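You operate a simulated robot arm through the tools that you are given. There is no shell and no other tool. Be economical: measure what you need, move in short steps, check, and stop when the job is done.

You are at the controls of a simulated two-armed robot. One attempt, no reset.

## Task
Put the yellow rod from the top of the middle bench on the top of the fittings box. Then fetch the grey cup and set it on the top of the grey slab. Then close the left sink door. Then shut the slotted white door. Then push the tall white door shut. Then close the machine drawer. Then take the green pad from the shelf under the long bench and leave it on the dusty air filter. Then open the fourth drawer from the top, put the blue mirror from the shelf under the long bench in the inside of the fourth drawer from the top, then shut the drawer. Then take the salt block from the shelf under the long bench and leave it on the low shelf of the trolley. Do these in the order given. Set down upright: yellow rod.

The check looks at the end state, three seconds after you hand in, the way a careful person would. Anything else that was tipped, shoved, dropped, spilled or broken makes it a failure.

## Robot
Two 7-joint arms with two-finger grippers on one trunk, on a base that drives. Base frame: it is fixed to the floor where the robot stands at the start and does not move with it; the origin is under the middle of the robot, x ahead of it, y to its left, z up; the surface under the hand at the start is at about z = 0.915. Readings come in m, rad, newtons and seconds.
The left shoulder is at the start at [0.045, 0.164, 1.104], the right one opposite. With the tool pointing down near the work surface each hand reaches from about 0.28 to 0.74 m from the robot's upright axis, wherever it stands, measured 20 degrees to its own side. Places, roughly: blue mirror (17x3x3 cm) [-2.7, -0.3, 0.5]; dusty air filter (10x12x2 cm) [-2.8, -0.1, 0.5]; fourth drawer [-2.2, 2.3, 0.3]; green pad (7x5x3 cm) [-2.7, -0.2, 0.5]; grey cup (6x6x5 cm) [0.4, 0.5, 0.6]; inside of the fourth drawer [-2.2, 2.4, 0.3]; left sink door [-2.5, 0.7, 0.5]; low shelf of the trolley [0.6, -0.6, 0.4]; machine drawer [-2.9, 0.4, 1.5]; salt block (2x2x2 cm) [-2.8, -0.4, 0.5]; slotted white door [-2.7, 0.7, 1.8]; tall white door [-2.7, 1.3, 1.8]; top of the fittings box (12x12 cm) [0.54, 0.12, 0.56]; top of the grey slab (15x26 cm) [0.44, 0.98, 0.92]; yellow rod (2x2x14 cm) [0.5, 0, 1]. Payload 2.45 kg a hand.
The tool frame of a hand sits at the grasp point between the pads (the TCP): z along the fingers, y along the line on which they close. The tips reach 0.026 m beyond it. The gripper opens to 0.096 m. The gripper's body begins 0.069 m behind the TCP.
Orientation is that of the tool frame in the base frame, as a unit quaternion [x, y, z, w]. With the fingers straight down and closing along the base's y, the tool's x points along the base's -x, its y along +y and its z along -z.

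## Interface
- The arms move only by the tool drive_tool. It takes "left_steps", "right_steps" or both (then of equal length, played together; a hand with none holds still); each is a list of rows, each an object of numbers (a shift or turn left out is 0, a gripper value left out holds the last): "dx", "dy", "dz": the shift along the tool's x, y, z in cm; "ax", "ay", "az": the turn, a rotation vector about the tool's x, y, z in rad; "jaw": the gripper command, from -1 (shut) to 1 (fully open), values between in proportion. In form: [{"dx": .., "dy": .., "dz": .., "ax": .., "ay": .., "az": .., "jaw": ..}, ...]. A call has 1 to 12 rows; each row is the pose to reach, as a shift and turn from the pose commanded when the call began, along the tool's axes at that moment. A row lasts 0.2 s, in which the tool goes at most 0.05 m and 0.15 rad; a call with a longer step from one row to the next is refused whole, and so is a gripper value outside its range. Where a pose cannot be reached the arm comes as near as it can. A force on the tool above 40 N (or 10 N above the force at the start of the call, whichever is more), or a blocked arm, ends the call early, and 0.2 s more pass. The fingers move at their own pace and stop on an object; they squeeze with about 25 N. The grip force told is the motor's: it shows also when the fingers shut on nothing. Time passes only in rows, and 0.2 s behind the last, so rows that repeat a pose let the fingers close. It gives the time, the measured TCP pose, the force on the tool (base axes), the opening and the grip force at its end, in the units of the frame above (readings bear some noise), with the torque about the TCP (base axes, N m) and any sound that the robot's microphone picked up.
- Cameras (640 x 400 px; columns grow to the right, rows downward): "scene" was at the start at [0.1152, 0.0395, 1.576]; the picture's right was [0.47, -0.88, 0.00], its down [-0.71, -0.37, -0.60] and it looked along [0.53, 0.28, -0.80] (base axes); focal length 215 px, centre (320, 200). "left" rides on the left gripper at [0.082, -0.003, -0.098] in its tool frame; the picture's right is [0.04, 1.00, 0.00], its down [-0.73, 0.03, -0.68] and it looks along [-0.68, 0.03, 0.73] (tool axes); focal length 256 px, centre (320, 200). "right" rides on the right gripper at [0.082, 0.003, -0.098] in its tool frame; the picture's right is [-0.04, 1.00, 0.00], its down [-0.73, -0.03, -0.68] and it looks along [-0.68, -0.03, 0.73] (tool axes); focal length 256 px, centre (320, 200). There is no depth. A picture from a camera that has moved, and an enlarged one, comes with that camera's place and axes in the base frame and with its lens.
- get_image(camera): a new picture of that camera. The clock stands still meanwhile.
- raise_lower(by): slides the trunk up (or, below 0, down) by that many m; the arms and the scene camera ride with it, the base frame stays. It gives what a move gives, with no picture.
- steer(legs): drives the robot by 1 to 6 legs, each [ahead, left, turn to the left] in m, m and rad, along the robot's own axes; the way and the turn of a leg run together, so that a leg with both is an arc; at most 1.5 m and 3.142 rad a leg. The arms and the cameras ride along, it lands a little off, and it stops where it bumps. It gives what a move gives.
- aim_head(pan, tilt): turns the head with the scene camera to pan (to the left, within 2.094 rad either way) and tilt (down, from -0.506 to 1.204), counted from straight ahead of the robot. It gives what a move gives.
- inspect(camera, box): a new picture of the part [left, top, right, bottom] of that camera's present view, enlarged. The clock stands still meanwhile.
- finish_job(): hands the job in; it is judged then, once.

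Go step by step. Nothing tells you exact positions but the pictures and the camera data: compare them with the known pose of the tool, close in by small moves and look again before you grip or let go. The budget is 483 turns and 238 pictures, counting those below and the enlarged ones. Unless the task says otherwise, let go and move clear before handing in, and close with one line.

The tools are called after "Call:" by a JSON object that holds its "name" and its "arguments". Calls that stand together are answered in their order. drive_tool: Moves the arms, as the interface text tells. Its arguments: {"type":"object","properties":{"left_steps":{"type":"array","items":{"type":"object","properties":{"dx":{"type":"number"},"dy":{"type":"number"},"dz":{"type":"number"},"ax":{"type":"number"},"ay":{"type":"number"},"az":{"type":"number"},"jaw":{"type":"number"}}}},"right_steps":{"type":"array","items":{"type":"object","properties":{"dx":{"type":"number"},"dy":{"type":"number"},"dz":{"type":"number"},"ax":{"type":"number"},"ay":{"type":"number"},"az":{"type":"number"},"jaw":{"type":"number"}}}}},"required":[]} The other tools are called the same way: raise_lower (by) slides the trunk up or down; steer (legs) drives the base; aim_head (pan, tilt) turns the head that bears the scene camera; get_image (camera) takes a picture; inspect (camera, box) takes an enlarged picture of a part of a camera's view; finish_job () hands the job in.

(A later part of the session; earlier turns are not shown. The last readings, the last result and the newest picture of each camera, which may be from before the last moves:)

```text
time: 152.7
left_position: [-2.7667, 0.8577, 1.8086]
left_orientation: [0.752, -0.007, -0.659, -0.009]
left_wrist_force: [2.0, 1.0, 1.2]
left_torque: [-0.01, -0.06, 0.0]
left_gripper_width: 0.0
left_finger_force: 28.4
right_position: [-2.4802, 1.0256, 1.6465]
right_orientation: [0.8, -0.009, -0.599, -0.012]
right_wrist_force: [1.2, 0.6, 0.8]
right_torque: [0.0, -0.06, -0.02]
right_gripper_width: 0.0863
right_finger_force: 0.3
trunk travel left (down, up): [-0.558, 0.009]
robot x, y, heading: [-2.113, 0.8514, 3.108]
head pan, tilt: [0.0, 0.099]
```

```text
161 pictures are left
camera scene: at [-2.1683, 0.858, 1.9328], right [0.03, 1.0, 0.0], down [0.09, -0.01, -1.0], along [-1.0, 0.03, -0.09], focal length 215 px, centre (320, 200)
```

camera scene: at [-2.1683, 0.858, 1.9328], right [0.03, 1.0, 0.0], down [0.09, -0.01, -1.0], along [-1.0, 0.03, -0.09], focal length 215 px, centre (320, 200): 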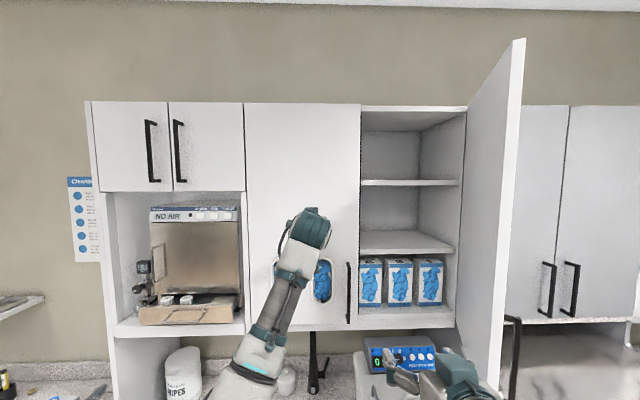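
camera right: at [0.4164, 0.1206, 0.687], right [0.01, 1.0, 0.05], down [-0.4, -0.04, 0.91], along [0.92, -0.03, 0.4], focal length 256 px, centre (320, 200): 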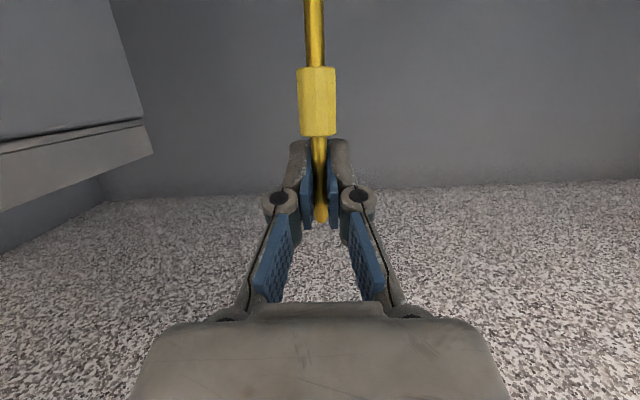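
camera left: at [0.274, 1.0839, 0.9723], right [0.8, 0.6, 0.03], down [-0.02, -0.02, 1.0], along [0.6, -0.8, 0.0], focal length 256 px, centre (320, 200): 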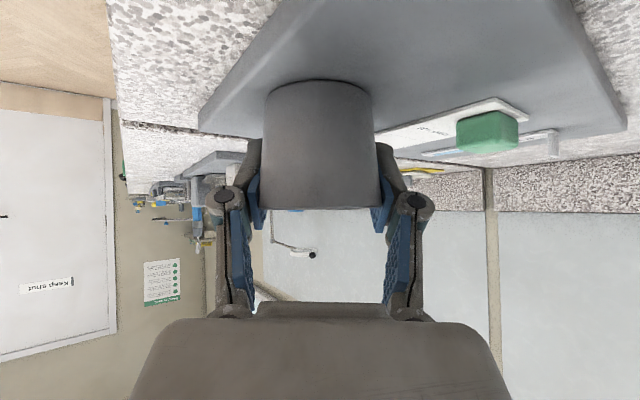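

The slotted door looks closed. Back off and shift right to put the right fist to the right of the tall door.

Call:
{"name": "steer", "arguments": {"legs": [[-0.5, 0, 0], [0, -0.25, 0]]}}

Call:
{"name": "drive_tool", "arguments": {"right_steps": [{"dx": -2.6, "dy": -1.4, "dz": 3.4, "jaw": -1}, {"dx": -5.3, "dy": -2.9, "dz": 6.8, "jaw": -1}, {"dx": -7.9, "dy": -4.3, "dz": 10.2, "jaw": -1}, {"dx": -10.5, "dy": -5.7, "dz": 13.6, "jaw": -1}, {"dx": -13.2, "dy": -7.2, "dz": 17, "jaw": -1}, {"dx": -15.8, "dy": -8.6, "dz": 20.4, "jaw": -1}, {"dx": -18.4, "dy": -10, "dz": 23.8, "jaw": -1}], "left_steps": [{"dx": 2, "dz": -3}, {"dx": 4, "dz": -6}, {"dx": 6, "dz": -9}, {"dx": 8, "dz": -12}, {"dx": 10, "dz": -15}, {"dx": 12, "dz": -18}, {"dx": 14, "dz": -21}]}}

Call:
{"name": "get_image", "arguments": {"camera": "scene"}}

```text
time: 157.1
left_position: [-2.2661, 1.0761, 1.8034]
left_orientation: [0.755, -0.005, -0.656, -0.012]
left_wrist_force: [0.6, 0.2, -0.5]
left_torque: [-0.01, 0.05, -0.03]
left_gripper_width: 0.0001
left_finger_force: 28.7
right_position: [-1.9754, 1.2476, 1.645]
right_orientation: [0.803, -0.007, -0.596, -0.015]
right_wrist_force: [-1.0, -0.5, -0.5]
right_torque: [0.03, -0.02, 0.01]
right_gripper_width: 0.0864
right_finger_force: 0.0
trunk travel left (down, up): [-0.558, 0.009]
robot x, y, heading: [-1.5959, 1.0834, 3.11]
head pan, tilt: [0.0, 0.099]
```

```text
time: 158.7
left_position: [-2.0641, 1.0839, 1.6959]
left_orientation: [0.753, -0.006, -0.658, -0.009]
left_wrist_force: [0.5, 0.3, 0.1]
left_torque: [-0.01, 0.01, 0.0]
left_gripper_width: 0.0001
left_finger_force: 28.9
left hand out of reach, approached as far as the arm can: row 7
right_position: [-2.2516, 1.3613, 1.7534]
right_orientation: [0.803, -0.007, -0.596, -0.013]
right_wrist_force: [-0.4, 0.0, -0.5]
right_torque: [-0.01, 0.01, -0.05]
right_gripper_width: 0.0
right_finger_force: 25.1
trunk travel left (down, up): [-0.558, 0.009]
robot x, y, heading: [-1.5957, 1.0824, 3.108]
head pan, tilt: [0.0, 0.099]
```

```text
160 pictures are left
camera scene: at [-1.6735, 1.0968, 1.9318], right [0.03, 1.0, -0.01], down [0.1, -0.01, -0.99], along [-0.99, 0.03, -0.1], focal length 215 px, centre (320, 200)
```

scene: 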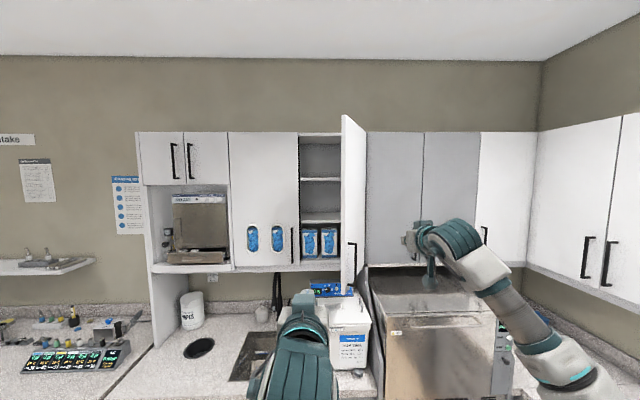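

Slotted door is shut. Drive forward with the right fist right of the tall door, then sweep left.

Call:
{"name": "steer", "arguments": {"legs": [[0.33, 0, 0]]}}

Call:
{"name": "drive_tool", "arguments": {"right_steps": [{"dy": 3.5}, {"dy": 7}, {"dy": 10.5, "dz": 0.5}, {"dy": 13.5, "dz": 2.5, "dx": -0.7}, {"dy": 16.5, "dz": 5, "dx": -1.4}, {"dy": 18.5, "dz": 7.5, "dx": -2.1}]}}

Call:
{"name": "get_image", "arguments": {"camera": "scene"}}

```text
time: 160.9
left_position: [-2.3886, 1.077, 1.6984]
left_orientation: [0.752, -0.002, -0.659, -0.013]
left_wrist_force: [-1.2, 0.7, -0.5]
left_torque: [-0.01, -0.07, 0.02]
left_gripper_width: 0.0001
left_finger_force: 28.1
right_position: [-2.5765, 1.3532, 1.7581]
right_orientation: [0.801, -0.004, -0.599, -0.015]
right_wrist_force: [-0.1, 0.0, 1.1]
right_torque: [0.03, -0.01, -0.09]
right_gripper_width: 0.0002
right_finger_force: 24.3
trunk travel left (down, up): [-0.558, 0.009]
robot x, y, heading: [-1.9227, 1.0906, 3.11]
head pan, tilt: [0.0, 0.099]
```

```text
time: 162.3
left_position: [-2.3881, 1.0872, 1.6986]
left_orientation: [0.751, -0.004, -0.66, -0.011]
left_wrist_force: [-0.6, 0.9, 0.3]
left_torque: [0.01, -0.01, 0.01]
left_gripper_width: 0.0002
left_finger_force: 28.2
right_position: [-2.6367, 1.1932, 1.751]
right_orientation: [0.801, -0.006, -0.599, -0.014]
right_wrist_force: [-0.6, -1.2, 0.1]
right_torque: [0.0, -0.04, -0.05]
right_gripper_width: 0.0003
right_finger_force: 24.4
right hand out of reach, approached as far as the arm can: row 6
trunk travel left (down, up): [-0.558, 0.009]
robot x, y, heading: [-1.9225, 1.0913, 3.111]
head pan, tilt: [0.0, 0.099]
```

```text
159 pictures are left
camera scene: at [-2.0031, 1.0836, 1.932], right [0.03, 1.0, 0.01], down [0.1, 0.0, -0.99], along [-0.99, 0.03, -0.1], focal length 215 px, centre (320, 200)
```

scene: 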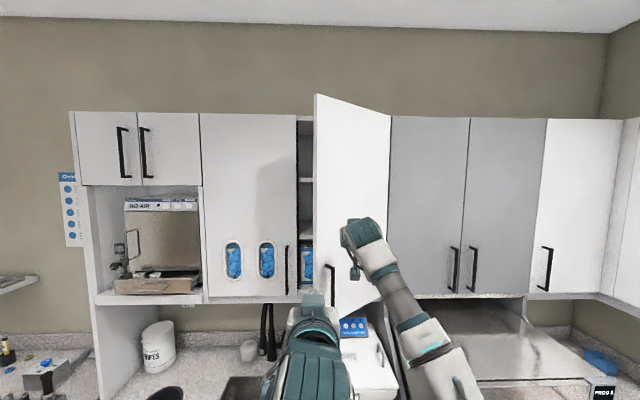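

The tall door is closing well. Drive forward to press it home.

Call:
{"name": "steer", "arguments": {"legs": [[0.1, 0, 0]]}}

Call:
{"name": "drive_tool", "arguments": {"right_steps": [{"dy": 2, "dz": 0.5}, {"dy": 4, "dz": 1}, {"dy": 4, "dz": 1}]}}

Call:
{"name": "get_image", "arguments": {"camera": "scene"}}

```text
time: 163.4
left_position: [-2.4728, 1.1054, 1.7021]
left_orientation: [0.748, -0.008, -0.663, -0.009]
left_wrist_force: [-0.6, -0.1, 1.1]
left_torque: [-0.04, -0.02, 0.04]
left_gripper_width: 0.0
left_finger_force: 28.3
right_position: [-2.7221, 1.2137, 1.7551]
right_orientation: [0.799, -0.008, -0.602, -0.01]
right_wrist_force: [1.2, 0.9, 0.0]
right_torque: [-0.01, 0.01, 0.09]
right_gripper_width: 0.0
right_finger_force: 24.7
trunk travel left (down, up): [-0.558, 0.009]
robot x, y, heading: [-2.0242, 1.0974, 3.109]
head pan, tilt: [0.0, 0.099]
```

```text
time: 164.2
left_position: [-2.4793, 1.0852, 1.6992]
left_orientation: [0.75, -0.004, -0.661, -0.013]
left_wrist_force: [-0.6, 0.3, 0.1]
left_torque: [0.01, -0.04, 0.01]
left_gripper_width: 0.0
left_finger_force: 28.4
right_position: [-2.7329, 1.1572, 1.7399]
right_orientation: [0.799, -0.005, -0.6, -0.016]
right_wrist_force: [0.0, -1.1, 0.0]
right_torque: [0.03, -0.04, -0.05]
right_gripper_width: 0.0
right_finger_force: 24.9
right hand out of reach, approached as far as the arm can: row 1, 2, 3
trunk travel left (down, up): [-0.558, 0.009]
robot x, y, heading: [-2.0265, 1.097, 3.107]
head pan, tilt: [0.0, 0.099]
```

```text
158 pictures are left
camera scene: at [-2.0977, 1.0789, 1.9321], right [0.03, 1.0, 0.01], down [0.1, 0.01, -0.99], along [-0.99, 0.03, -0.1], focal length 215 px, centre (320, 200)
```

scene: 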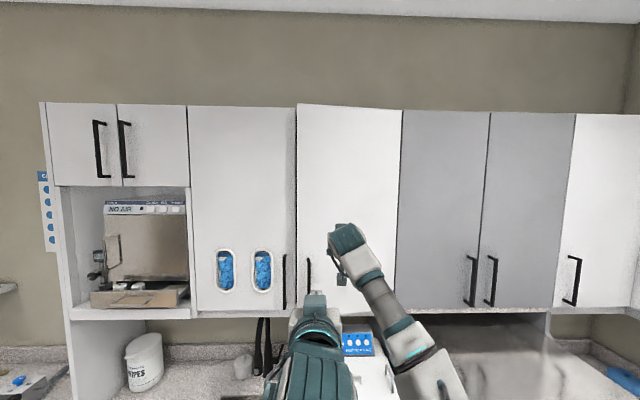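

Still a little ajar. Another 6 cm forward.

Call:
{"name": "steer", "arguments": {"legs": [[0.06, 0, 0]]}}

Call:
{"name": "get_image", "arguments": {"camera": "scene"}}

```text
time: 165.2
left_position: [-2.5272, 1.083, 1.7055]
left_orientation: [0.747, -0.003, -0.665, -0.014]
left_wrist_force: [1.1, 0.4, 0.3]
left_torque: [0.0, -0.05, 0.01]
left_gripper_width: 0.0001
left_finger_force: 28.4
right_position: [-2.7807, 1.153, 1.7476]
right_orientation: [0.797, -0.003, -0.604, -0.016]
right_wrist_force: [1.5, -1.1, 1.3]
right_torque: [0.04, -0.01, -0.15]
right_gripper_width: 0.0
right_finger_force: 25.5
trunk travel left (down, up): [-0.558, 0.009]
robot x, y, heading: [-2.0836, 1.0989, 3.109]
head pan, tilt: [0.0, 0.099]
```

```text
157 pictures are left
camera scene: at [-2.1455, 1.0785, 1.9327], right [0.03, 1.0, 0.01], down [0.09, 0.01, -1.0], along [-1.0, 0.03, -0.09], focal length 215 px, centre (320, 200)
```

scene: 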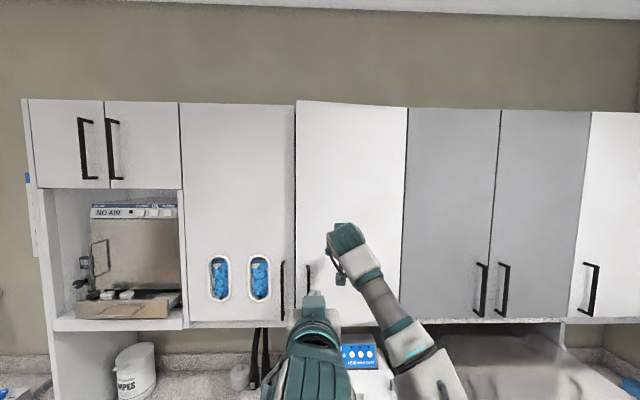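

About 2 cm ajar at the free edge; push further.

Call:
{"name": "steer", "arguments": {"legs": [[0.04, 0, 0]]}}

Call:
{"name": "inspect", "arguments": {"camera": "scene", "box": [160, 60, 440, 340]}}

```text
time: 166.1
left_position: [-2.5627, 1.0876, 1.7085]
left_orientation: [0.745, -0.003, -0.667, -0.013]
left_wrist_force: [0.4, 0.7, -0.5]
left_torque: [-0.02, -0.01, 0.06]
left_gripper_width: 0.0002
left_finger_force: 28.3
right_position: [-2.8188, 1.1543, 1.7521]
right_orientation: [0.795, -0.003, -0.606, -0.015]
right_wrist_force: [0.5, -0.6, 1.4]
right_torque: [0.04, -0.05, -0.06]
right_gripper_width: 0.0
right_finger_force: 25.5
trunk travel left (down, up): [-0.558, 0.009]
robot x, y, heading: [-2.126, 1.094, 3.111]
head pan, tilt: [0.0, 0.099]
```

```text
1.43 times, centred on (300, 200) of scene
camera zoom: at [-2.1886, 1.0834, 1.9327], right [0.03, 1.0, 0.01], down [0.09, 0.0, -1.0], along [-0.99, 0.03, -0.09], focal length 307 px, centre (349, 200)
```

zoom: 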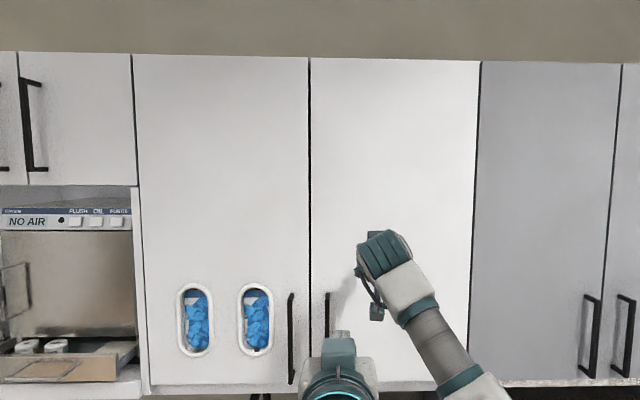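

Both upper doors are flush. Next the machine drawer: back off, move left, lower the hand and pitch it 30° down.

Call:
{"name": "steer", "arguments": {"legs": [[-0.45, 0, 0], [0, 0.52, 0]]}}

Call:
{"name": "raise_lower", "arguments": {"by": -0.2}}

Call:
{"name": "drive_tool", "arguments": {"left_steps": [{"ay": 0.14}, {"ay": 0.28}, {"ay": 0.42}, {"ay": 0.42}], "right_steps": [{"dx": 3, "dz": -4}, {"dx": 5, "dz": -8}, {"dx": 7, "dz": -12}, {"dx": 9, "dz": -16}]}}

Call:
{"name": "aim_head", "arguments": {"pan": 0.2, "tilt": 0.2}}

Call:
{"name": "get_image", "arguments": {"camera": "scene"}}

```text
time: 171.4
left_position: [-2.1411, 0.5669, 1.704]
left_orientation: [0.746, -0.006, -0.665, -0.012]
left_wrist_force: [0.8, -0.6, 0.1]
left_torque: [0.02, -0.01, -0.04]
left_gripper_width: 0.0
left_finger_force: 28.7
right_position: [-2.4027, 0.6337, 1.7526]
right_orientation: [0.797, -0.006, -0.603, -0.013]
right_wrist_force: [-0.8, 0.6, 0.1]
right_torque: [-0.01, 0.0, -0.02]
right_gripper_width: 0.0001
right_finger_force: 24.8
trunk travel left (down, up): [-0.558, 0.009]
robot x, y, heading: [-1.6946, 0.5632, 3.109]
head pan, tilt: [0.0, 0.099]
```

```text
time: 173.6
left_position: [-2.1519, 0.6238, 1.4915]
left_orientation: [0.755, -0.019, -0.656, -0.001]
left_wrist_force: [1.2, 0.2, 0.6]
left_torque: [-0.03, -0.01, 0.02]
left_gripper_width: 0.0
left_finger_force: 28.5
right_position: [-2.3954, 0.6946, 1.554]
right_orientation: [0.796, -0.017, -0.604, 0.0]
right_wrist_force: [-0.8, 1.6, 0.0]
right_torque: [-0.01, -0.08, 0.13]
right_gripper_width: 0.0001
right_finger_force: 25.0
trunk travel left (down, up): [-0.358, 0.209]
robot x, y, heading: [-1.6947, 0.5744, 3.105]
head pan, tilt: [0.0, 0.099]
```

```text
time: 174.2
left_position: [-2.2062, 0.562, 1.5035]
left_orientation: [0.821, -0.013, -0.571, -0.015]
left_wrist_force: [3.7, -13.2, -5.0]
left_torque: [0.57, 0.66, -1.27]
left_gripper_width: 0.0
left_finger_force: 28.5
left hand out of reach, approached as far as the arm can: row 1, 2
right_position: [-2.3266, 0.6229, 1.5404]
right_orientation: [0.794, -0.015, -0.608, -0.016]
right_wrist_force: [0.7, -1.0, 0.6]
right_torque: [0.03, 0.01, -0.15]
right_gripper_width: 0.0001
right_finger_force: 24.8
trunk travel left (down, up): [-0.358, 0.209]
robot x, y, heading: [-1.6958, 0.5603, 3.107]
head pan, tilt: [0.0, 0.099]
stopped in row 2 (left hand): the force on the tool passed its limit at 130 N (the readings are from after the stop); the commanded pose is now the measured one
```

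```text
time: 174.9
left_position: [-2.2055, 0.5758, 1.5043]
left_orientation: [0.819, -0.02, -0.574, -0.012]
left_wrist_force: [28.2, -1.8, -38.1]
left_torque: [-1.15, 5.0, -1.0]
left_gripper_width: 0.0
left_finger_force: 28.4
right_position: [-2.3274, 0.6337, 1.5408]
right_orientation: [0.794, -0.017, -0.608, -0.012]
right_wrist_force: [-0.1, 0.2, -0.3]
right_torque: [-0.01, 0.01, -0.02]
right_gripper_width: 0.0
right_finger_force: 25.0
trunk travel left (down, up): [-0.358, 0.209]
robot x, y, heading: [-1.6992, 0.5597, 3.102]
head pan, tilt: [0.201, 0.201]
```

```text
155 pictures are left
camera scene: at [-1.7969, 0.5439, 1.723], right [-0.17, 0.99, 0.0], down [0.2, 0.03, -0.98], along [-0.97, -0.16, -0.2], focal length 215 px, centre (320, 200)
```

scene: 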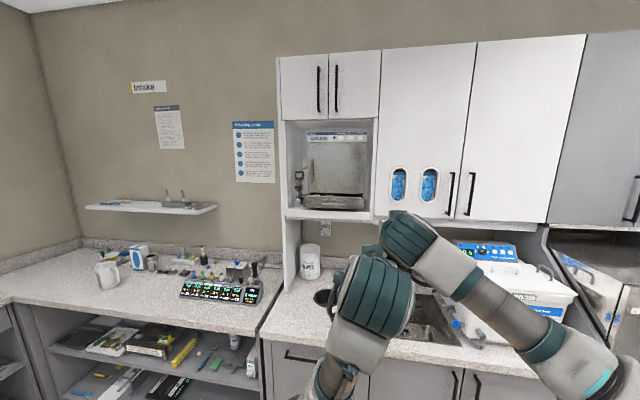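

The two hands bumped each other. Separate them: right hand goes right, left hand goes left.

Call:
{"name": "drive_tool", "arguments": {"right_steps": [{"dy": -2}, {"dy": -5}, {"dy": -9}, {"dy": -13}, {"dy": -17}, {"dy": -21}]}}

Call:
{"name": "drive_tool", "arguments": {"left_steps": [{"dy": 3}, {"dy": 7}, {"dy": 11}, {"dy": 15}]}}

Call:
{"name": "get_image", "arguments": {"camera": "scene"}}

```text
time: 176.3
left_position: [-2.2042, 0.6086, 1.502]
left_orientation: [0.822, -0.023, -0.569, -0.003]
left_wrist_force: [0.4, 0.5, 0.3]
left_torque: [0.01, 0.02, 0.05]
left_gripper_width: 0.0002
left_finger_force: 28.7
right_position: [-2.3163, 0.8782, 1.5343]
right_orientation: [0.795, -0.023, -0.606, -0.005]
right_wrist_force: [-0.2, 0.1, -0.7]
right_torque: [-0.03, 0.02, 0.09]
right_gripper_width: 0.0
right_finger_force: 25.0
trunk travel left (down, up): [-0.358, 0.209]
robot x, y, heading: [-1.6956, 0.5638, 3.106]
head pan, tilt: [0.201, 0.201]
```

```text
time: 177.5
left_position: [-2.226, 0.4654, 1.5103]
left_orientation: [0.821, -0.024, -0.57, -0.001]
left_wrist_force: [0.2, 0.1, 0.5]
left_torque: [0.01, 0.02, 0.01]
left_gripper_width: 0.0
left_finger_force: 28.8
left hand out of reach, approached as far as the arm can: row 1, 2, 3, 4
right_position: [-2.3123, 0.8848, 1.5353]
right_orientation: [0.794, -0.026, -0.608, -0.005]
right_wrist_force: [0.0, -0.2, -1.4]
right_torque: [-0.01, 0.03, 0.03]
right_gripper_width: 0.0
right_finger_force: 25.2
trunk travel left (down, up): [-0.358, 0.209]
robot x, y, heading: [-1.698, 0.569, 3.105]
head pan, tilt: [0.201, 0.201]
stopped in row 4 (left hand): the arm was blocked; the commanded pose is now the measured one
```

```text
154 pictures are left
camera scene: at [-1.7956, 0.5834, 1.723], right [-0.16, 0.99, -0.02], down [0.2, 0.02, -0.98], along [-0.97, -0.16, -0.2], focal length 215 px, centre (320, 200)
```

scene: 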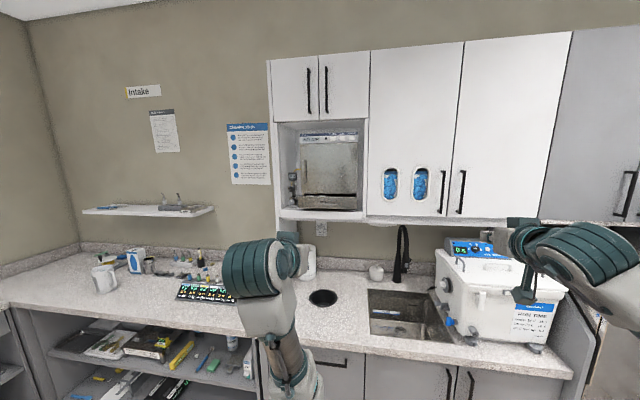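

Separated. Adjust left hand: forward, slightly left, a bit more pitch.

Call:
{"name": "drive_tool", "arguments": {"left_steps": [{"dz": 3.7, "dx": -1.4, "dy": 1, "ay": 0.05}, {"dz": 7.5, "dx": -2.8, "dy": 3, "ay": 0.1}, {"dz": 11.2, "dx": -4.2, "dy": 5, "ay": 0.17}, {"dz": 11.2, "dx": -4.2, "dy": 5, "ay": 0.17}]}}

Call:
{"name": "inspect", "arguments": {"camera": "scene", "box": [240, 100, 400, 220]}}

```text
time: 178.5
left_position: [-2.3494, 0.4095, 1.5098]
left_orientation: [0.866, -0.024, -0.499, -0.003]
left_wrist_force: [0.6, 0.2, 0.1]
left_torque: [-0.02, -0.02, 0.05]
left_gripper_width: 0.0
left_finger_force: 28.0
right_position: [-2.3114, 0.8751, 1.5367]
right_orientation: [0.793, -0.023, -0.609, -0.007]
right_wrist_force: [0.3, 0.4, -0.6]
right_torque: [-0.03, 0.02, 0.03]
right_gripper_width: 0.0
right_finger_force: 24.5
trunk travel left (down, up): [-0.358, 0.209]
robot x, y, heading: [-1.6906, 0.5682, 3.107]
head pan, tilt: [0.201, 0.201]
```

```text
3.33 times, centred on (320, 160) of scene
camera zoom: at [-1.7963, 0.5715, 1.723], right [-0.16, 0.99, -0.01], down [0.2, 0.02, -0.98], along [-0.97, -0.16, -0.2], focal length 717 px, centre (320, 333)
```

zoom: 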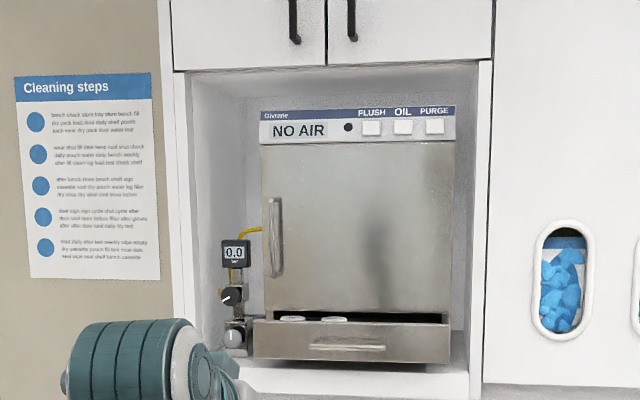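

Drawer face is at about x -2.91, y 0.28–0.59, z 1.445–1.515. Drive forward 0.38 and extend the left fist to it.

Call:
{"name": "steer", "arguments": {"legs": [[0.38, 0, 0]]}}

Call:
{"name": "drive_tool", "arguments": {"left_steps": [{"dz": 2.6, "dx": -1.5}, {"dz": 5.2, "dx": -3.0}, {"dz": 7.8, "dx": -4.5}, {"dz": 7.8, "dx": -4.5}]}}

Call:
{"name": "get_image", "arguments": {"camera": "scene"}}

Call:
{"name": "get_image", "arguments": {"camera": "left"}}

```text
time: 180.9
left_position: [-2.7237, 0.4177, 1.5103]
left_orientation: [0.867, -0.022, -0.498, -0.004]
left_wrist_force: [0.2, -0.4, 0.1]
left_torque: [0.0, 0.01, -0.03]
left_gripper_width: 0.0002
left_finger_force: 28.5
right_position: [-2.6889, 0.8838, 1.5389]
right_orientation: [0.792, -0.023, -0.609, -0.009]
right_wrist_force: [-0.7, -0.5, -0.9]
right_torque: [0.02, 0.03, 0.0]
right_gripper_width: 0.0001
right_finger_force: 25.0
trunk travel left (down, up): [-0.358, 0.209]
robot x, y, heading: [-2.0714, 0.5819, 3.108]
head pan, tilt: [0.201, 0.201]
```

```text
time: 181.9
left_position: [-2.8001, 0.4374, 1.5012]
left_orientation: [0.866, -0.026, -0.499, 0.0]
left_wrist_force: [-1.0, 0.5, 0.5]
left_torque: [-0.03, -0.03, 0.04]
left_gripper_width: 0.0001
left_finger_force: 28.2
left hand out of reach, approached as far as the arm can: row 3, 4
right_position: [-2.6854, 0.9004, 1.5368]
right_orientation: [0.793, -0.027, -0.608, -0.005]
right_wrist_force: [0.2, 0.9, -0.7]
right_torque: [0.02, 0.03, 0.01]
right_gripper_width: 0.0002
right_finger_force: 24.7
trunk travel left (down, up): [-0.358, 0.209]
robot x, y, heading: [-2.0729, 0.5824, 3.105]
head pan, tilt: [0.201, 0.201]
```

```text
152 pictures are left
camera scene: at [-2.1747, 0.5706, 1.7228], right [-0.16, 0.99, 0.0], down [0.2, 0.03, -0.98], along [-0.97, -0.16, -0.2], focal length 215 px, centre (320, 200)
```

scene: 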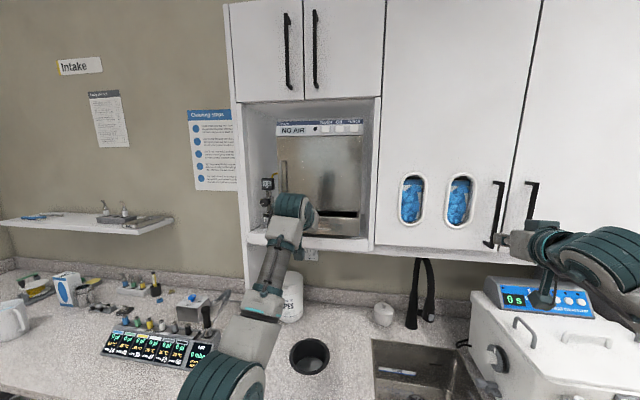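

```text
151 pictures are left
camera left: at [-2.6749, 0.434, 1.4803], right [-0.02, -1.0, -0.01], down [0.22, -0.01, 0.98], along [-0.98, 0.02, 0.22], focal length 256 px, centre (320, 200)
```

left: 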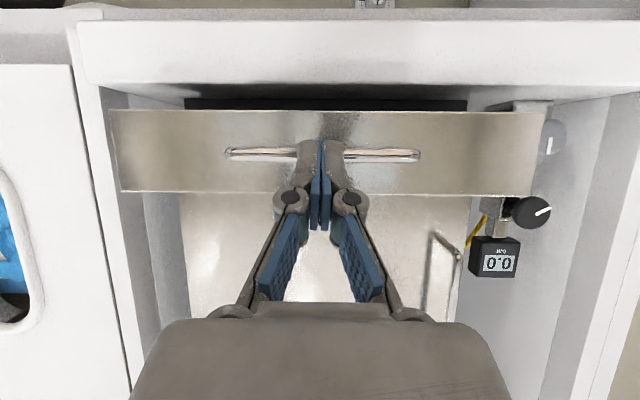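

Fist is centred on the drawer front. Pull the right hand back from the doors, then drive forward to push.

Call:
{"name": "drive_tool", "arguments": {"right_steps": [{"dz": -4, "dx": 0}, {"dz": -8, "dx": 0}, {"dz": -12, "dx": 0}, {"dz": -16, "dx": 0}]}}

Call:
{"name": "steer", "arguments": {"legs": [[0.1, 0, 0]]}}

Call:
{"name": "get_image", "arguments": {"camera": "left"}}

```text
time: 182.9
left_position: [-2.7971, 0.443, 1.5043]
left_orientation: [0.866, -0.026, -0.5, 0.002]
left_wrist_force: [-0.1, 1.5, -0.8]
left_torque: [-0.05, -0.04, 0.07]
left_gripper_width: 0.0001
left_finger_force: 28.7
right_position: [-2.5276, 0.9004, 1.5771]
right_orientation: [0.792, -0.027, -0.61, -0.003]
right_wrist_force: [0.7, 0.7, 1.2]
right_torque: [-0.02, -0.01, 0.07]
right_gripper_width: 0.0
right_finger_force: 25.0
trunk travel left (down, up): [-0.358, 0.209]
robot x, y, heading: [-2.0696, 0.5852, 3.104]
head pan, tilt: [0.201, 0.201]
```

```text
time: 184.0
left_position: [-2.8723, 0.4294, 1.5073]
left_orientation: [0.867, -0.023, -0.497, -0.002]
left_wrist_force: [0.0, -0.5, -0.9]
left_torque: [-0.03, -0.01, 0.0]
left_gripper_width: 0.0
left_finger_force: 28.4
right_position: [-2.6098, 0.8835, 1.5776]
right_orientation: [0.795, -0.023, -0.607, -0.007]
right_wrist_force: [-0.5, -0.1, -0.4]
right_torque: [0.01, 0.0, 0.01]
right_gripper_width: 0.0
right_finger_force: 25.2
trunk travel left (down, up): [-0.358, 0.209]
robot x, y, heading: [-2.1468, 0.5873, 3.107]
head pan, tilt: [0.201, 0.201]
stopped in leg 1: the force on the tool passed its limit at 103 N (the readings are from after the stop); the commanded pose is now the measured one
```

```text
150 pictures are left
camera left: at [-2.7479, 0.4259, 1.4866], right [-0.02, -1.0, -0.02], down [0.21, -0.02, 0.98], along [-0.98, 0.02, 0.21], focal length 256 px, centre (320, 200)
```

left: 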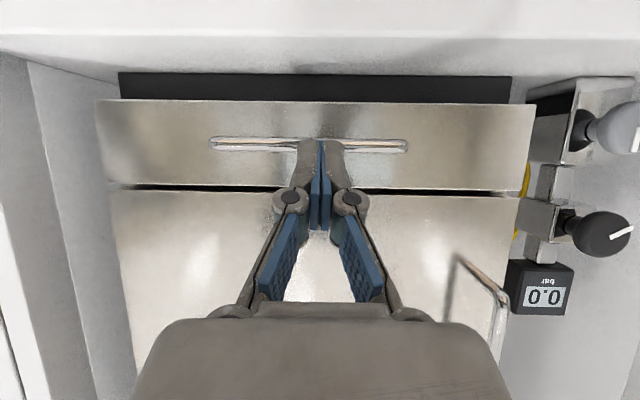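

Nearly shut. Push once more with the arm to verify the stop.

Call:
{"name": "drive_tool", "arguments": {"left_steps": [{"dz": 0.5, "dx": -0.3}, {"dz": 1.0, "dx": -0.6}, {"dz": 1.5, "dx": -0.9}, {"dz": 2.0, "dx": -1.2}]}}

Call:
{"name": "get_image", "arguments": {"camera": "left"}}

```text
time: 185.0
left_position: [-2.872, 0.4246, 1.5041]
left_orientation: [0.865, -0.023, -0.501, -0.005]
left_wrist_force: [9.6, 0.0, 6.6]
left_torque: [-0.02, 0.0, 0.04]
left_gripper_width: 0.0002
left_finger_force: 28.9
left hand out of reach, approached as far as the arm can: row 1, 2, 3, 4
right_position: [-2.6014, 0.8778, 1.581]
right_orientation: [0.792, -0.021, -0.61, -0.008]
right_wrist_force: [-0.3, 0.4, -0.3]
right_torque: [-0.01, -0.02, -0.04]
right_gripper_width: 0.0
right_finger_force: 25.2
trunk travel left (down, up): [-0.358, 0.209]
robot x, y, heading: [-2.1444, 0.5822, 3.111]
head pan, tilt: [0.201, 0.201]
```

```text
149 pictures are left
camera left: at [-2.7475, 0.4204, 1.482], right [-0.02, -1.0, -0.02], down [0.22, -0.02, 0.97], along [-0.97, 0.02, 0.22], focal length 256 px, centre (320, 200)
```

left: 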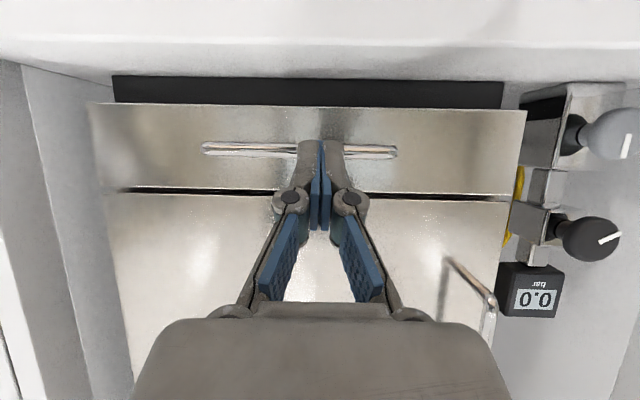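

It resists at its stop. Back off and check with the scene camera.

Call:
{"name": "steer", "arguments": {"legs": [[-0.4, 0, 0]]}}

Call:
{"name": "inspect", "arguments": {"camera": "scene", "box": [240, 100, 400, 220]}}

```text
time: 187.5
left_position: [-2.4794, 0.4069, 1.5006]
left_orientation: [0.867, -0.022, -0.497, -0.004]
left_wrist_force: [0.0, 0.6, -0.8]
left_torque: [0.01, -0.01, 0.0]
left_gripper_width: 0.0
left_finger_force: 28.3
right_position: [-2.207, 0.8642, 1.5786]
right_orientation: [0.794, -0.02, -0.608, -0.008]
right_wrist_force: [0.1, 0.4, 0.0]
right_torque: [-0.02, 0.0, -0.03]
right_gripper_width: 0.0
right_finger_force: 24.5
trunk travel left (down, up): [-0.358, 0.209]
robot x, y, heading: [-1.746, 0.568, 3.104]
head pan, tilt: [0.201, 0.201]
```

```text
3.33 times, centred on (320, 160) of scene
camera zoom: at [-1.8503, 0.557, 1.7227], right [-0.17, 0.99, 0.0], down [0.2, 0.03, -0.98], along [-0.96, -0.16, -0.2], focal length 717 px, centre (320, 333)
```

zoom: 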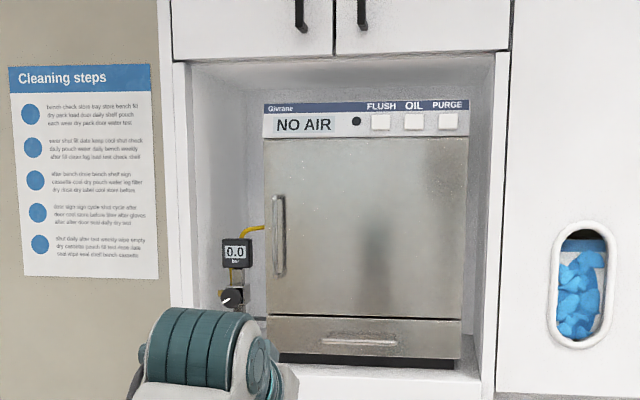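

The machine drawer is flush. Next the green pad: back off, move over to the long bench, squat and look.

Call:
{"name": "steer", "arguments": {"legs": [[-0.25, 0, 0], [0, 0.8, 0]]}}

Call:
{"name": "raise_lower", "arguments": {"by": -0.33}}

Call:
{"name": "aim_head", "arguments": {"pan": 0.0, "tilt": 0.5}}

Call:
{"name": "get_image", "arguments": {"camera": "scene"}}

```text
time: 193.2
left_position: [-2.2512, -0.3858, 1.5071]
left_orientation: [0.866, -0.023, -0.5, 0.0]
left_wrist_force: [0.0, 1.2, 0.7]
left_torque: [-0.07, 0.0, 0.08]
left_gripper_width: 0.0001
left_finger_force: 28.4
right_position: [-1.9787, 0.0689, 1.5784]
right_orientation: [0.792, -0.022, -0.61, -0.004]
right_wrist_force: [-0.1, 0.0, 0.0]
right_torque: [-0.01, 0.04, 0.01]
right_gripper_width: 0.0
right_finger_force: 25.1
trunk travel left (down, up): [-0.358, 0.209]
robot x, y, heading: [-1.5246, -0.2357, 3.109]
head pan, tilt: [0.201, 0.201]
```

```text
time: 196.4
left_position: [-2.246, -0.3991, 1.1795]
left_orientation: [0.865, -0.021, -0.502, -0.004]
left_wrist_force: [0.9, 0.7, -0.2]
left_torque: [-0.02, 0.01, 0.04]
left_gripper_width: 0.0
left_finger_force: 29.1
right_position: [-1.9721, 0.0568, 1.2537]
right_orientation: [0.791, -0.02, -0.611, -0.008]
right_wrist_force: [0.6, -0.6, 0.9]
right_torque: [0.03, 0.0, 0.02]
right_gripper_width: 0.0
right_finger_force: 24.9
trunk travel left (down, up): [-0.028, 0.539]
robot x, y, heading: [-1.5243, -0.232, 3.116]
head pan, tilt: [0.201, 0.201]
```

```text
time: 197.2
left_position: [-2.2461, -0.4016, 1.1778]
left_orientation: [0.865, -0.021, -0.501, -0.004]
left_wrist_force: [0.1, 0.5, -0.4]
left_torque: [0.01, 0.05, -0.02]
left_gripper_width: 0.0
left_finger_force: 28.9
right_position: [-1.9732, 0.0547, 1.2543]
right_orientation: [0.791, -0.019, -0.611, -0.008]
right_wrist_force: [-0.3, -0.1, 0.1]
right_torque: [-0.03, 0.01, 0.04]
right_gripper_width: 0.0
right_finger_force: 24.7
trunk travel left (down, up): [-0.028, 0.539]
robot x, y, heading: [-1.5246, -0.2343, 3.111]
head pan, tilt: [0.0, 0.499]
```

```text
147 pictures are left
camera scene: at [-1.9221, -0.2185, 1.3159], right [0.03, 1.0, 0.0], down [0.48, -0.02, -0.88], along [-0.87, 0.03, -0.48], focal length 215 px, centre (320, 200)
```

scene: 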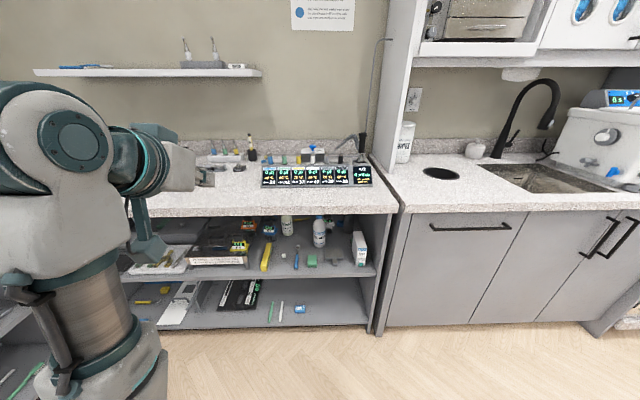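

Call:
{"name": "inspect", "arguments": {"camera": "scene", "box": [120, 205, 400, 345]}}

Call:
{"name": "inspect", "arguments": {"camera": "scene", "box": [240, 215, 380, 285]}}

```text
2.29 times, centred on (260, 275) of scene
camera zoom: at [-1.9221, -0.2185, 1.3159], right [0.03, 1.0, 0.0], down [0.48, -0.02, -0.88], along [-0.87, 0.03, -0.48], focal length 492 px, centre (457, 29)
```

zoom: 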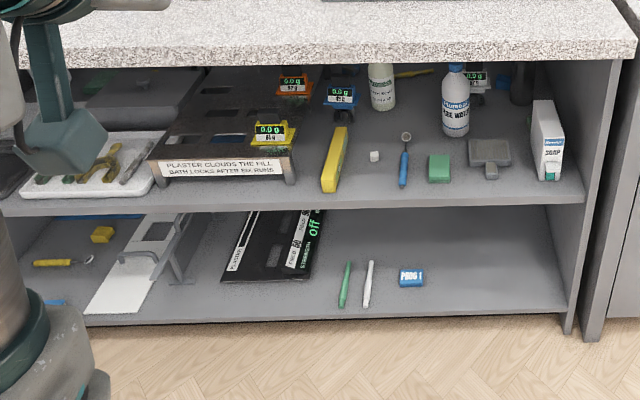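

```text
4.57 times, centred on (310, 250) of scene
camera zoom: at [-1.9221, -0.2185, 1.3159], right [0.03, 1.0, 0.0], down [0.48, -0.02, -0.88], along [-0.87, 0.03, -0.48], focal length 984 px, centre (366, -29)
```

zoom: 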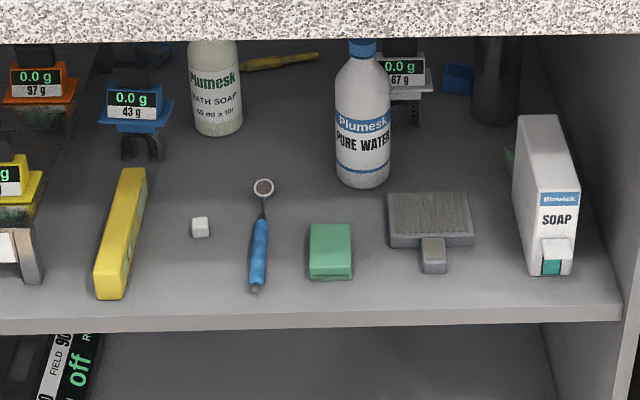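

All items are visible: salt block, blue mirror, green pad (~(-2.75, -0.23)), and the dusty filter (~(-2.81, -0.11)). I'll pitch the left hand to 60° down, lower it, and shift the base.

Call:
{"name": "drive_tool", "arguments": {"left_steps": [{"ay": 0.13}, {"ay": 0.26}, {"ay": 0.39}, {"ay": 0.52}, {"ay": 0.52, "jaw": 0.8}]}}

Call:
{"name": "drive_tool", "arguments": {"left_steps": [{"dx": 3.2, "dz": 3.1}, {"dx": 6.4, "dz": 6.2}, {"dx": 9.6, "dz": 9.3}, {"dx": 12.8, "dz": 12.4}, {"dx": 16, "dz": 15.5}, {"dx": 19.2, "dz": 18.6}, {"dx": 22.4, "dz": 21.8}, {"dx": 25.6, "dz": 25}, {"dx": 28.7, "dz": 28.1}, {"dx": 31.9, "dz": 31.2}]}}

Call:
{"name": "steer", "arguments": {"legs": [[0, -0.17, 0], [0.3, 0, 0]]}}

Call:
{"name": "get_image", "arguments": {"camera": "left"}}

Call:
{"name": "get_image", "arguments": {"camera": "scene"}}

```text
time: 198.4
left_position: [-2.2162, -0.4171, 1.1512]
left_orientation: [0.965, -0.02, -0.262, 0.0]
left_wrist_force: [-0.9, -0.5, 0.4]
left_torque: [0.0, 0.01, 0.02]
left_gripper_width: 0.0816
left_finger_force: 0.0
left hand out of reach, approached as far as the arm can: row 3, 4, 5
right_position: [-1.9729, 0.0512, 1.2541]
right_orientation: [0.791, -0.018, -0.612, -0.008]
right_wrist_force: [1.1, -0.7, 0.7]
right_torque: [-0.02, 0.03, 0.0]
right_gripper_width: 0.0
right_finger_force: 25.3
trunk travel left (down, up): [-0.028, 0.539]
robot x, y, heading: [-1.521, -0.2341, 3.113]
head pan, tilt: [0.0, 0.499]
```

```text
time: 200.6
left_position: [-2.2574, -0.3985, 1.0969]
left_orientation: [0.961, -0.047, -0.272, 0.013]
left_wrist_force: [0.5, 0.1, -1.1]
left_torque: [0.01, -0.02, -0.01]
left_gripper_width: 0.0866
left_finger_force: 0.0
left hand out of reach, approached as far as the arm can: row 1, 2, 3, 4, 5, 6, 7, 8, 9, 10
right_position: [-1.9704, 0.0528, 1.256]
right_orientation: [0.79, -0.019, -0.612, -0.009]
right_wrist_force: [0.3, -0.3, -0.5]
right_torque: [0.06, -0.02, -0.04]
right_gripper_width: 0.0
right_finger_force: 25.2
trunk travel left (down, up): [-0.028, 0.539]
robot x, y, heading: [-1.5227, -0.2336, 3.108]
head pan, tilt: [0.0, 0.499]
```

```text
time: 203.7
left_position: [-2.5563, -0.2067, 1.0933]
left_orientation: [0.961, -0.051, -0.271, 0.015]
left_wrist_force: [-0.3, 0.2, 0.6]
left_torque: [-0.01, 0.02, 0.0]
left_gripper_width: 0.0864
left_finger_force: 0.0
right_position: [-2.2682, 0.2423, 1.2535]
right_orientation: [0.792, -0.023, -0.609, -0.009]
right_wrist_force: [0.0, 0.7, -0.2]
right_torque: [-0.04, 0.01, 0.08]
right_gripper_width: 0.0
right_finger_force: 25.1
trunk travel left (down, up): [-0.028, 0.539]
robot x, y, heading: [-1.8185, -0.0523, 3.105]
head pan, tilt: [0.0, 0.499]
```

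```text
144 pictures are left
camera left: at [-2.4357, -0.2138, 1.1351], right [-0.06, -1.0, 0.03], down [-0.27, 0.05, 0.96], along [-0.96, 0.04, -0.27], focal length 256 px, centre (320, 200)
```

left: 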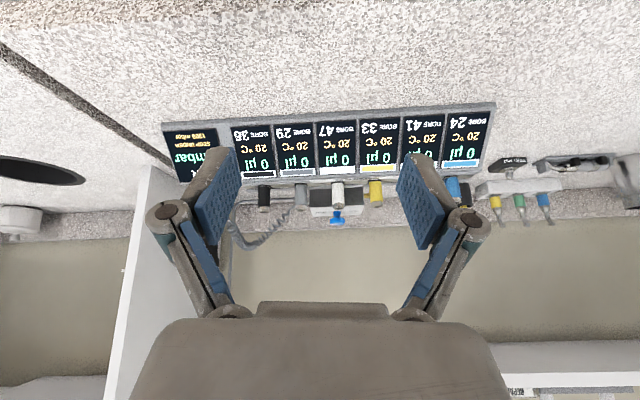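

```text
143 pictures are left
camera scene: at [-2.217, -0.0359, 1.3159], right [0.04, 1.0, 0.0], down [0.48, -0.02, -0.87], along [-0.87, 0.03, -0.48], focal length 215 px, centre (320, 200)
```

scene: 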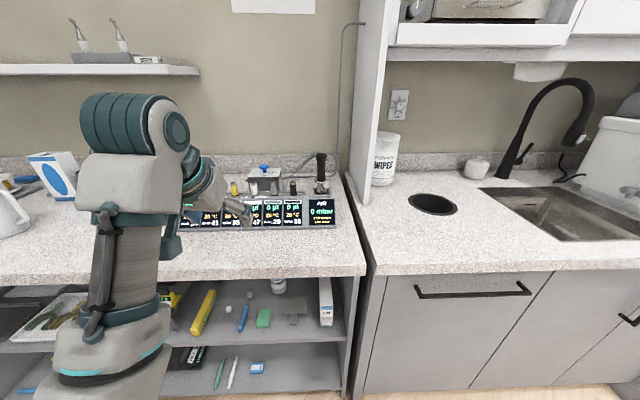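

The left arm got stuck in an awkward configuration over the bench. I'll back up first, then unwind it.

Call:
{"name": "steer", "arguments": {"legs": [[-0.4, 0, 0]]}}

Call:
{"name": "drive_tool", "arguments": {"left_steps": [{"dx": 0}, {"dx": 0}, {"dx": 0}]}}

Call:
{"name": "get_image", "arguments": {"camera": "scene"}}

```text
time: 206.2
left_position: [-2.1468, -0.2158, 1.1007]
left_orientation: [0.96, -0.051, -0.273, 0.018]
left_wrist_force: [1.5, 0.2, -1.0]
left_torque: [-0.02, 0.01, -0.01]
left_gripper_width: 0.0864
left_finger_force: 0.0
right_position: [-1.8552, 0.2374, 1.2538]
right_orientation: [0.79, -0.025, -0.612, -0.006]
right_wrist_force: [0.4, 0.8, -0.6]
right_torque: [0.0, 0.0, 0.01]
right_gripper_width: 0.0
right_finger_force: 24.9
trunk travel left (down, up): [-0.028, 0.539]
robot x, y, heading: [-1.4157, -0.0642, 3.108]
head pan, tilt: [0.0, 0.499]
```

```text
time: 207.0
left_position: [-2.1415, -0.2158, 1.1054]
left_orientation: [0.96, -0.052, -0.276, 0.016]
left_wrist_force: [-0.5, -0.4, -0.8]
left_torque: [-0.03, -0.01, 0.02]
left_gripper_width: 0.0862
left_finger_force: 0.0
right_position: [-1.8482, 0.2338, 1.2582]
right_orientation: [0.788, -0.025, -0.615, -0.008]
right_wrist_force: [0.0, -0.3, -0.6]
right_torque: [-0.02, 0.0, 0.01]
right_gripper_width: 0.0002
right_finger_force: 25.6
trunk travel left (down, up): [-0.028, 0.539]
robot x, y, heading: [-1.4188, -0.0656, 3.109]
head pan, tilt: [0.0, 0.499]
```

```text
142 pictures are left
camera scene: at [-1.8134, -0.044, 1.316], right [0.04, 1.0, 0.0], down [0.48, -0.02, -0.87], along [-0.87, 0.03, -0.48], focal length 215 px, centre (320, 200)
```

scene: 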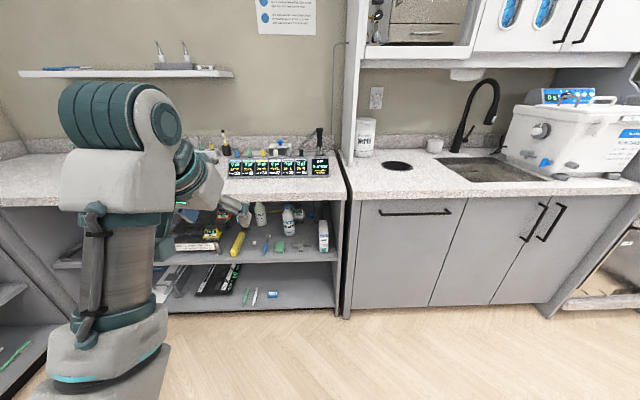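

The elbow is low, which blocks pitching down. I'll level the hand, bring it back and out to the left, then pitch down from there.

Call:
{"name": "drive_tool", "arguments": {"left_steps": [{"ay": -0.15}, {"ay": -0.3}, {"ay": -0.45}, {"ay": -0.6}, {"ay": -0.75}, {"ay": -0.9}, {"ay": -0.9}]}}

Call:
{"name": "drive_tool", "arguments": {"left_steps": [{"dy": 3, "dz": -3}, {"dy": 6, "dz": -6}, {"dy": 9, "dz": -9, "dx": 1}, {"dy": 12, "dz": -11, "dx": 4}, {"dy": 15, "dz": -13, "dx": 7}, {"dy": 18, "dz": -15, "dx": 10}, {"dy": 21, "dz": -17, "dx": 13}, {"dy": 24, "dz": -19, "dx": 16}, {"dy": 24, "dz": -19, "dx": 16}]}}

Call:
{"name": "get_image", "arguments": {"camera": "scene"}}

```text
time: 208.6
left_position: [-2.1393, -0.2214, 1.1052]
left_orientation: [0.743, -0.053, -0.667, -0.01]
left_wrist_force: [0.0, 0.1, 0.0]
left_torque: [-0.01, 0.0, 0.02]
left_gripper_width: 0.0864
left_finger_force: 0.1
right_position: [-1.8489, 0.2297, 1.258]
right_orientation: [0.788, -0.022, -0.615, -0.007]
right_wrist_force: [-0.5, -0.8, 0.7]
right_torque: [-0.02, -0.02, -0.03]
right_gripper_width: 0.0001
right_finger_force: 25.4
trunk travel left (down, up): [-0.028, 0.539]
robot x, y, heading: [-1.4134, -0.0672, 3.109]
head pan, tilt: [0.0, 0.499]
```

```text
time: 210.6
left_position: [-1.9561, -0.4872, 0.98]
left_orientation: [0.744, -0.053, -0.666, -0.01]
left_wrist_force: [-0.4, -0.7, 0.1]
left_torque: [-0.01, 0.03, 0.01]
left_gripper_width: 0.0867
left_finger_force: 0.1
right_position: [-1.8502, 0.2271, 1.2585]
right_orientation: [0.789, -0.023, -0.614, -0.009]
right_wrist_force: [-0.6, 0.0, 0.3]
right_torque: [-0.02, 0.03, -0.01]
right_gripper_width: 0.0
right_finger_force: 24.5
trunk travel left (down, up): [-0.028, 0.539]
robot x, y, heading: [-1.4176, -0.0666, 3.108]
head pan, tilt: [0.0, 0.499]
```

```text
141 pictures are left
camera scene: at [-1.813, -0.0504, 1.3161], right [0.03, 1.0, 0.0], down [0.48, -0.02, -0.88], along [-0.87, 0.03, -0.48], focal length 215 px, centre (320, 200)
```

scene: 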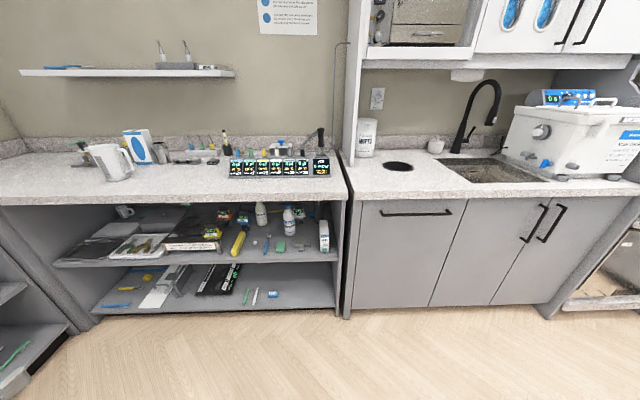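

It follows again. Now lower and pitch down step by step.

Call:
{"name": "drive_tool", "arguments": {"left_steps": [{"dx": 4}, {"dx": 8}, {"dx": 12}, {"dx": 16}, {"dx": 20}, {"dx": 24}, {"dx": 27}]}}

Call:
{"name": "drive_tool", "arguments": {"left_steps": [{"ay": 0.15}, {"ay": 0.3}, {"ay": 0.45}, {"ay": 0.6}, {"ay": 0.75}, {"ay": 0.9}, {"ay": 0.9}]}}

Call:
{"name": "aim_head", "arguments": {"pan": 0.4, "tilt": 0.9}}

Call:
{"name": "get_image", "arguments": {"camera": "scene"}}

```text
time: 212.2
left_position: [-1.9282, -0.5037, 0.7112]
left_orientation: [0.744, -0.051, -0.666, -0.008]
left_wrist_force: [0.2, 0.5, 0.2]
left_torque: [0.0, -0.01, 0.0]
left_gripper_width: 0.0862
left_finger_force: 0.1
right_position: [-1.8497, 0.2278, 1.2576]
right_orientation: [0.788, -0.023, -0.615, -0.009]
right_wrist_force: [-0.6, 0.2, 0.2]
right_torque: [0.01, 0.0, -0.02]
right_gripper_width: 0.0
right_finger_force: 25.0
trunk travel left (down, up): [-0.028, 0.539]
robot x, y, heading: [-1.4159, -0.0654, 3.107]
head pan, tilt: [0.0, 0.499]
```

```text
time: 213.8
left_position: [-1.9285, -0.5053, 0.7114]
left_orientation: [0.96, -0.05, -0.274, 0.014]
left_wrist_force: [1.1, 0.5, -0.3]
left_torque: [-0.01, 0.01, 0.02]
left_gripper_width: 0.0864
left_finger_force: 0.1
right_position: [-1.8497, 0.2274, 1.2591]
right_orientation: [0.788, -0.023, -0.615, -0.009]
right_wrist_force: [-1.2, -0.1, 0.1]
right_torque: [0.01, 0.01, 0.01]
right_gripper_width: 0.0003
right_finger_force: 25.1
trunk travel left (down, up): [-0.028, 0.539]
robot x, y, heading: [-1.4168, -0.0637, 3.11]
head pan, tilt: [0.0, 0.499]
```

```text
time: 214.7
left_position: [-1.9286, -0.5042, 0.7118]
left_orientation: [0.96, -0.05, -0.276, 0.014]
left_wrist_force: [0.2, 0.1, -0.2]
left_torque: [0.0, 0.03, 0.02]
left_gripper_width: 0.0865
left_finger_force: 0.1
right_position: [-1.8493, 0.2261, 1.2601]
right_orientation: [0.788, -0.023, -0.615, -0.009]
right_wrist_force: [0.2, -0.1, 0.0]
right_torque: [0.01, 0.0, 0.01]
right_gripper_width: 0.0
right_finger_force: 25.3
trunk travel left (down, up): [-0.028, 0.539]
robot x, y, heading: [-1.4171, -0.0692, 3.103]
head pan, tilt: [0.4, 0.901]
```

```text
140 pictures are left
camera scene: at [-1.7916, -0.0812, 1.2827], right [-0.36, 0.93, 0.0], down [0.74, 0.28, -0.62], along [-0.58, -0.22, -0.79], focal length 215 px, centre (320, 200)
```

scene: 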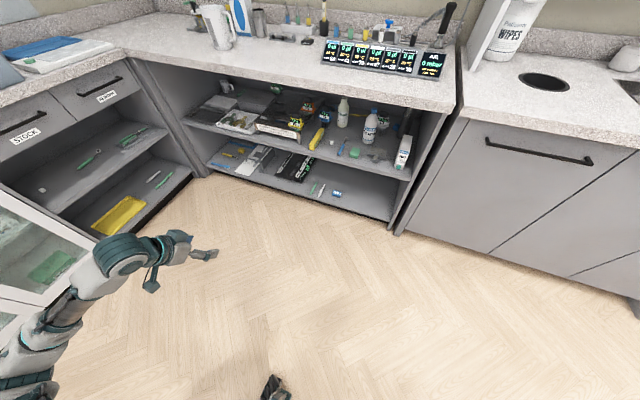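

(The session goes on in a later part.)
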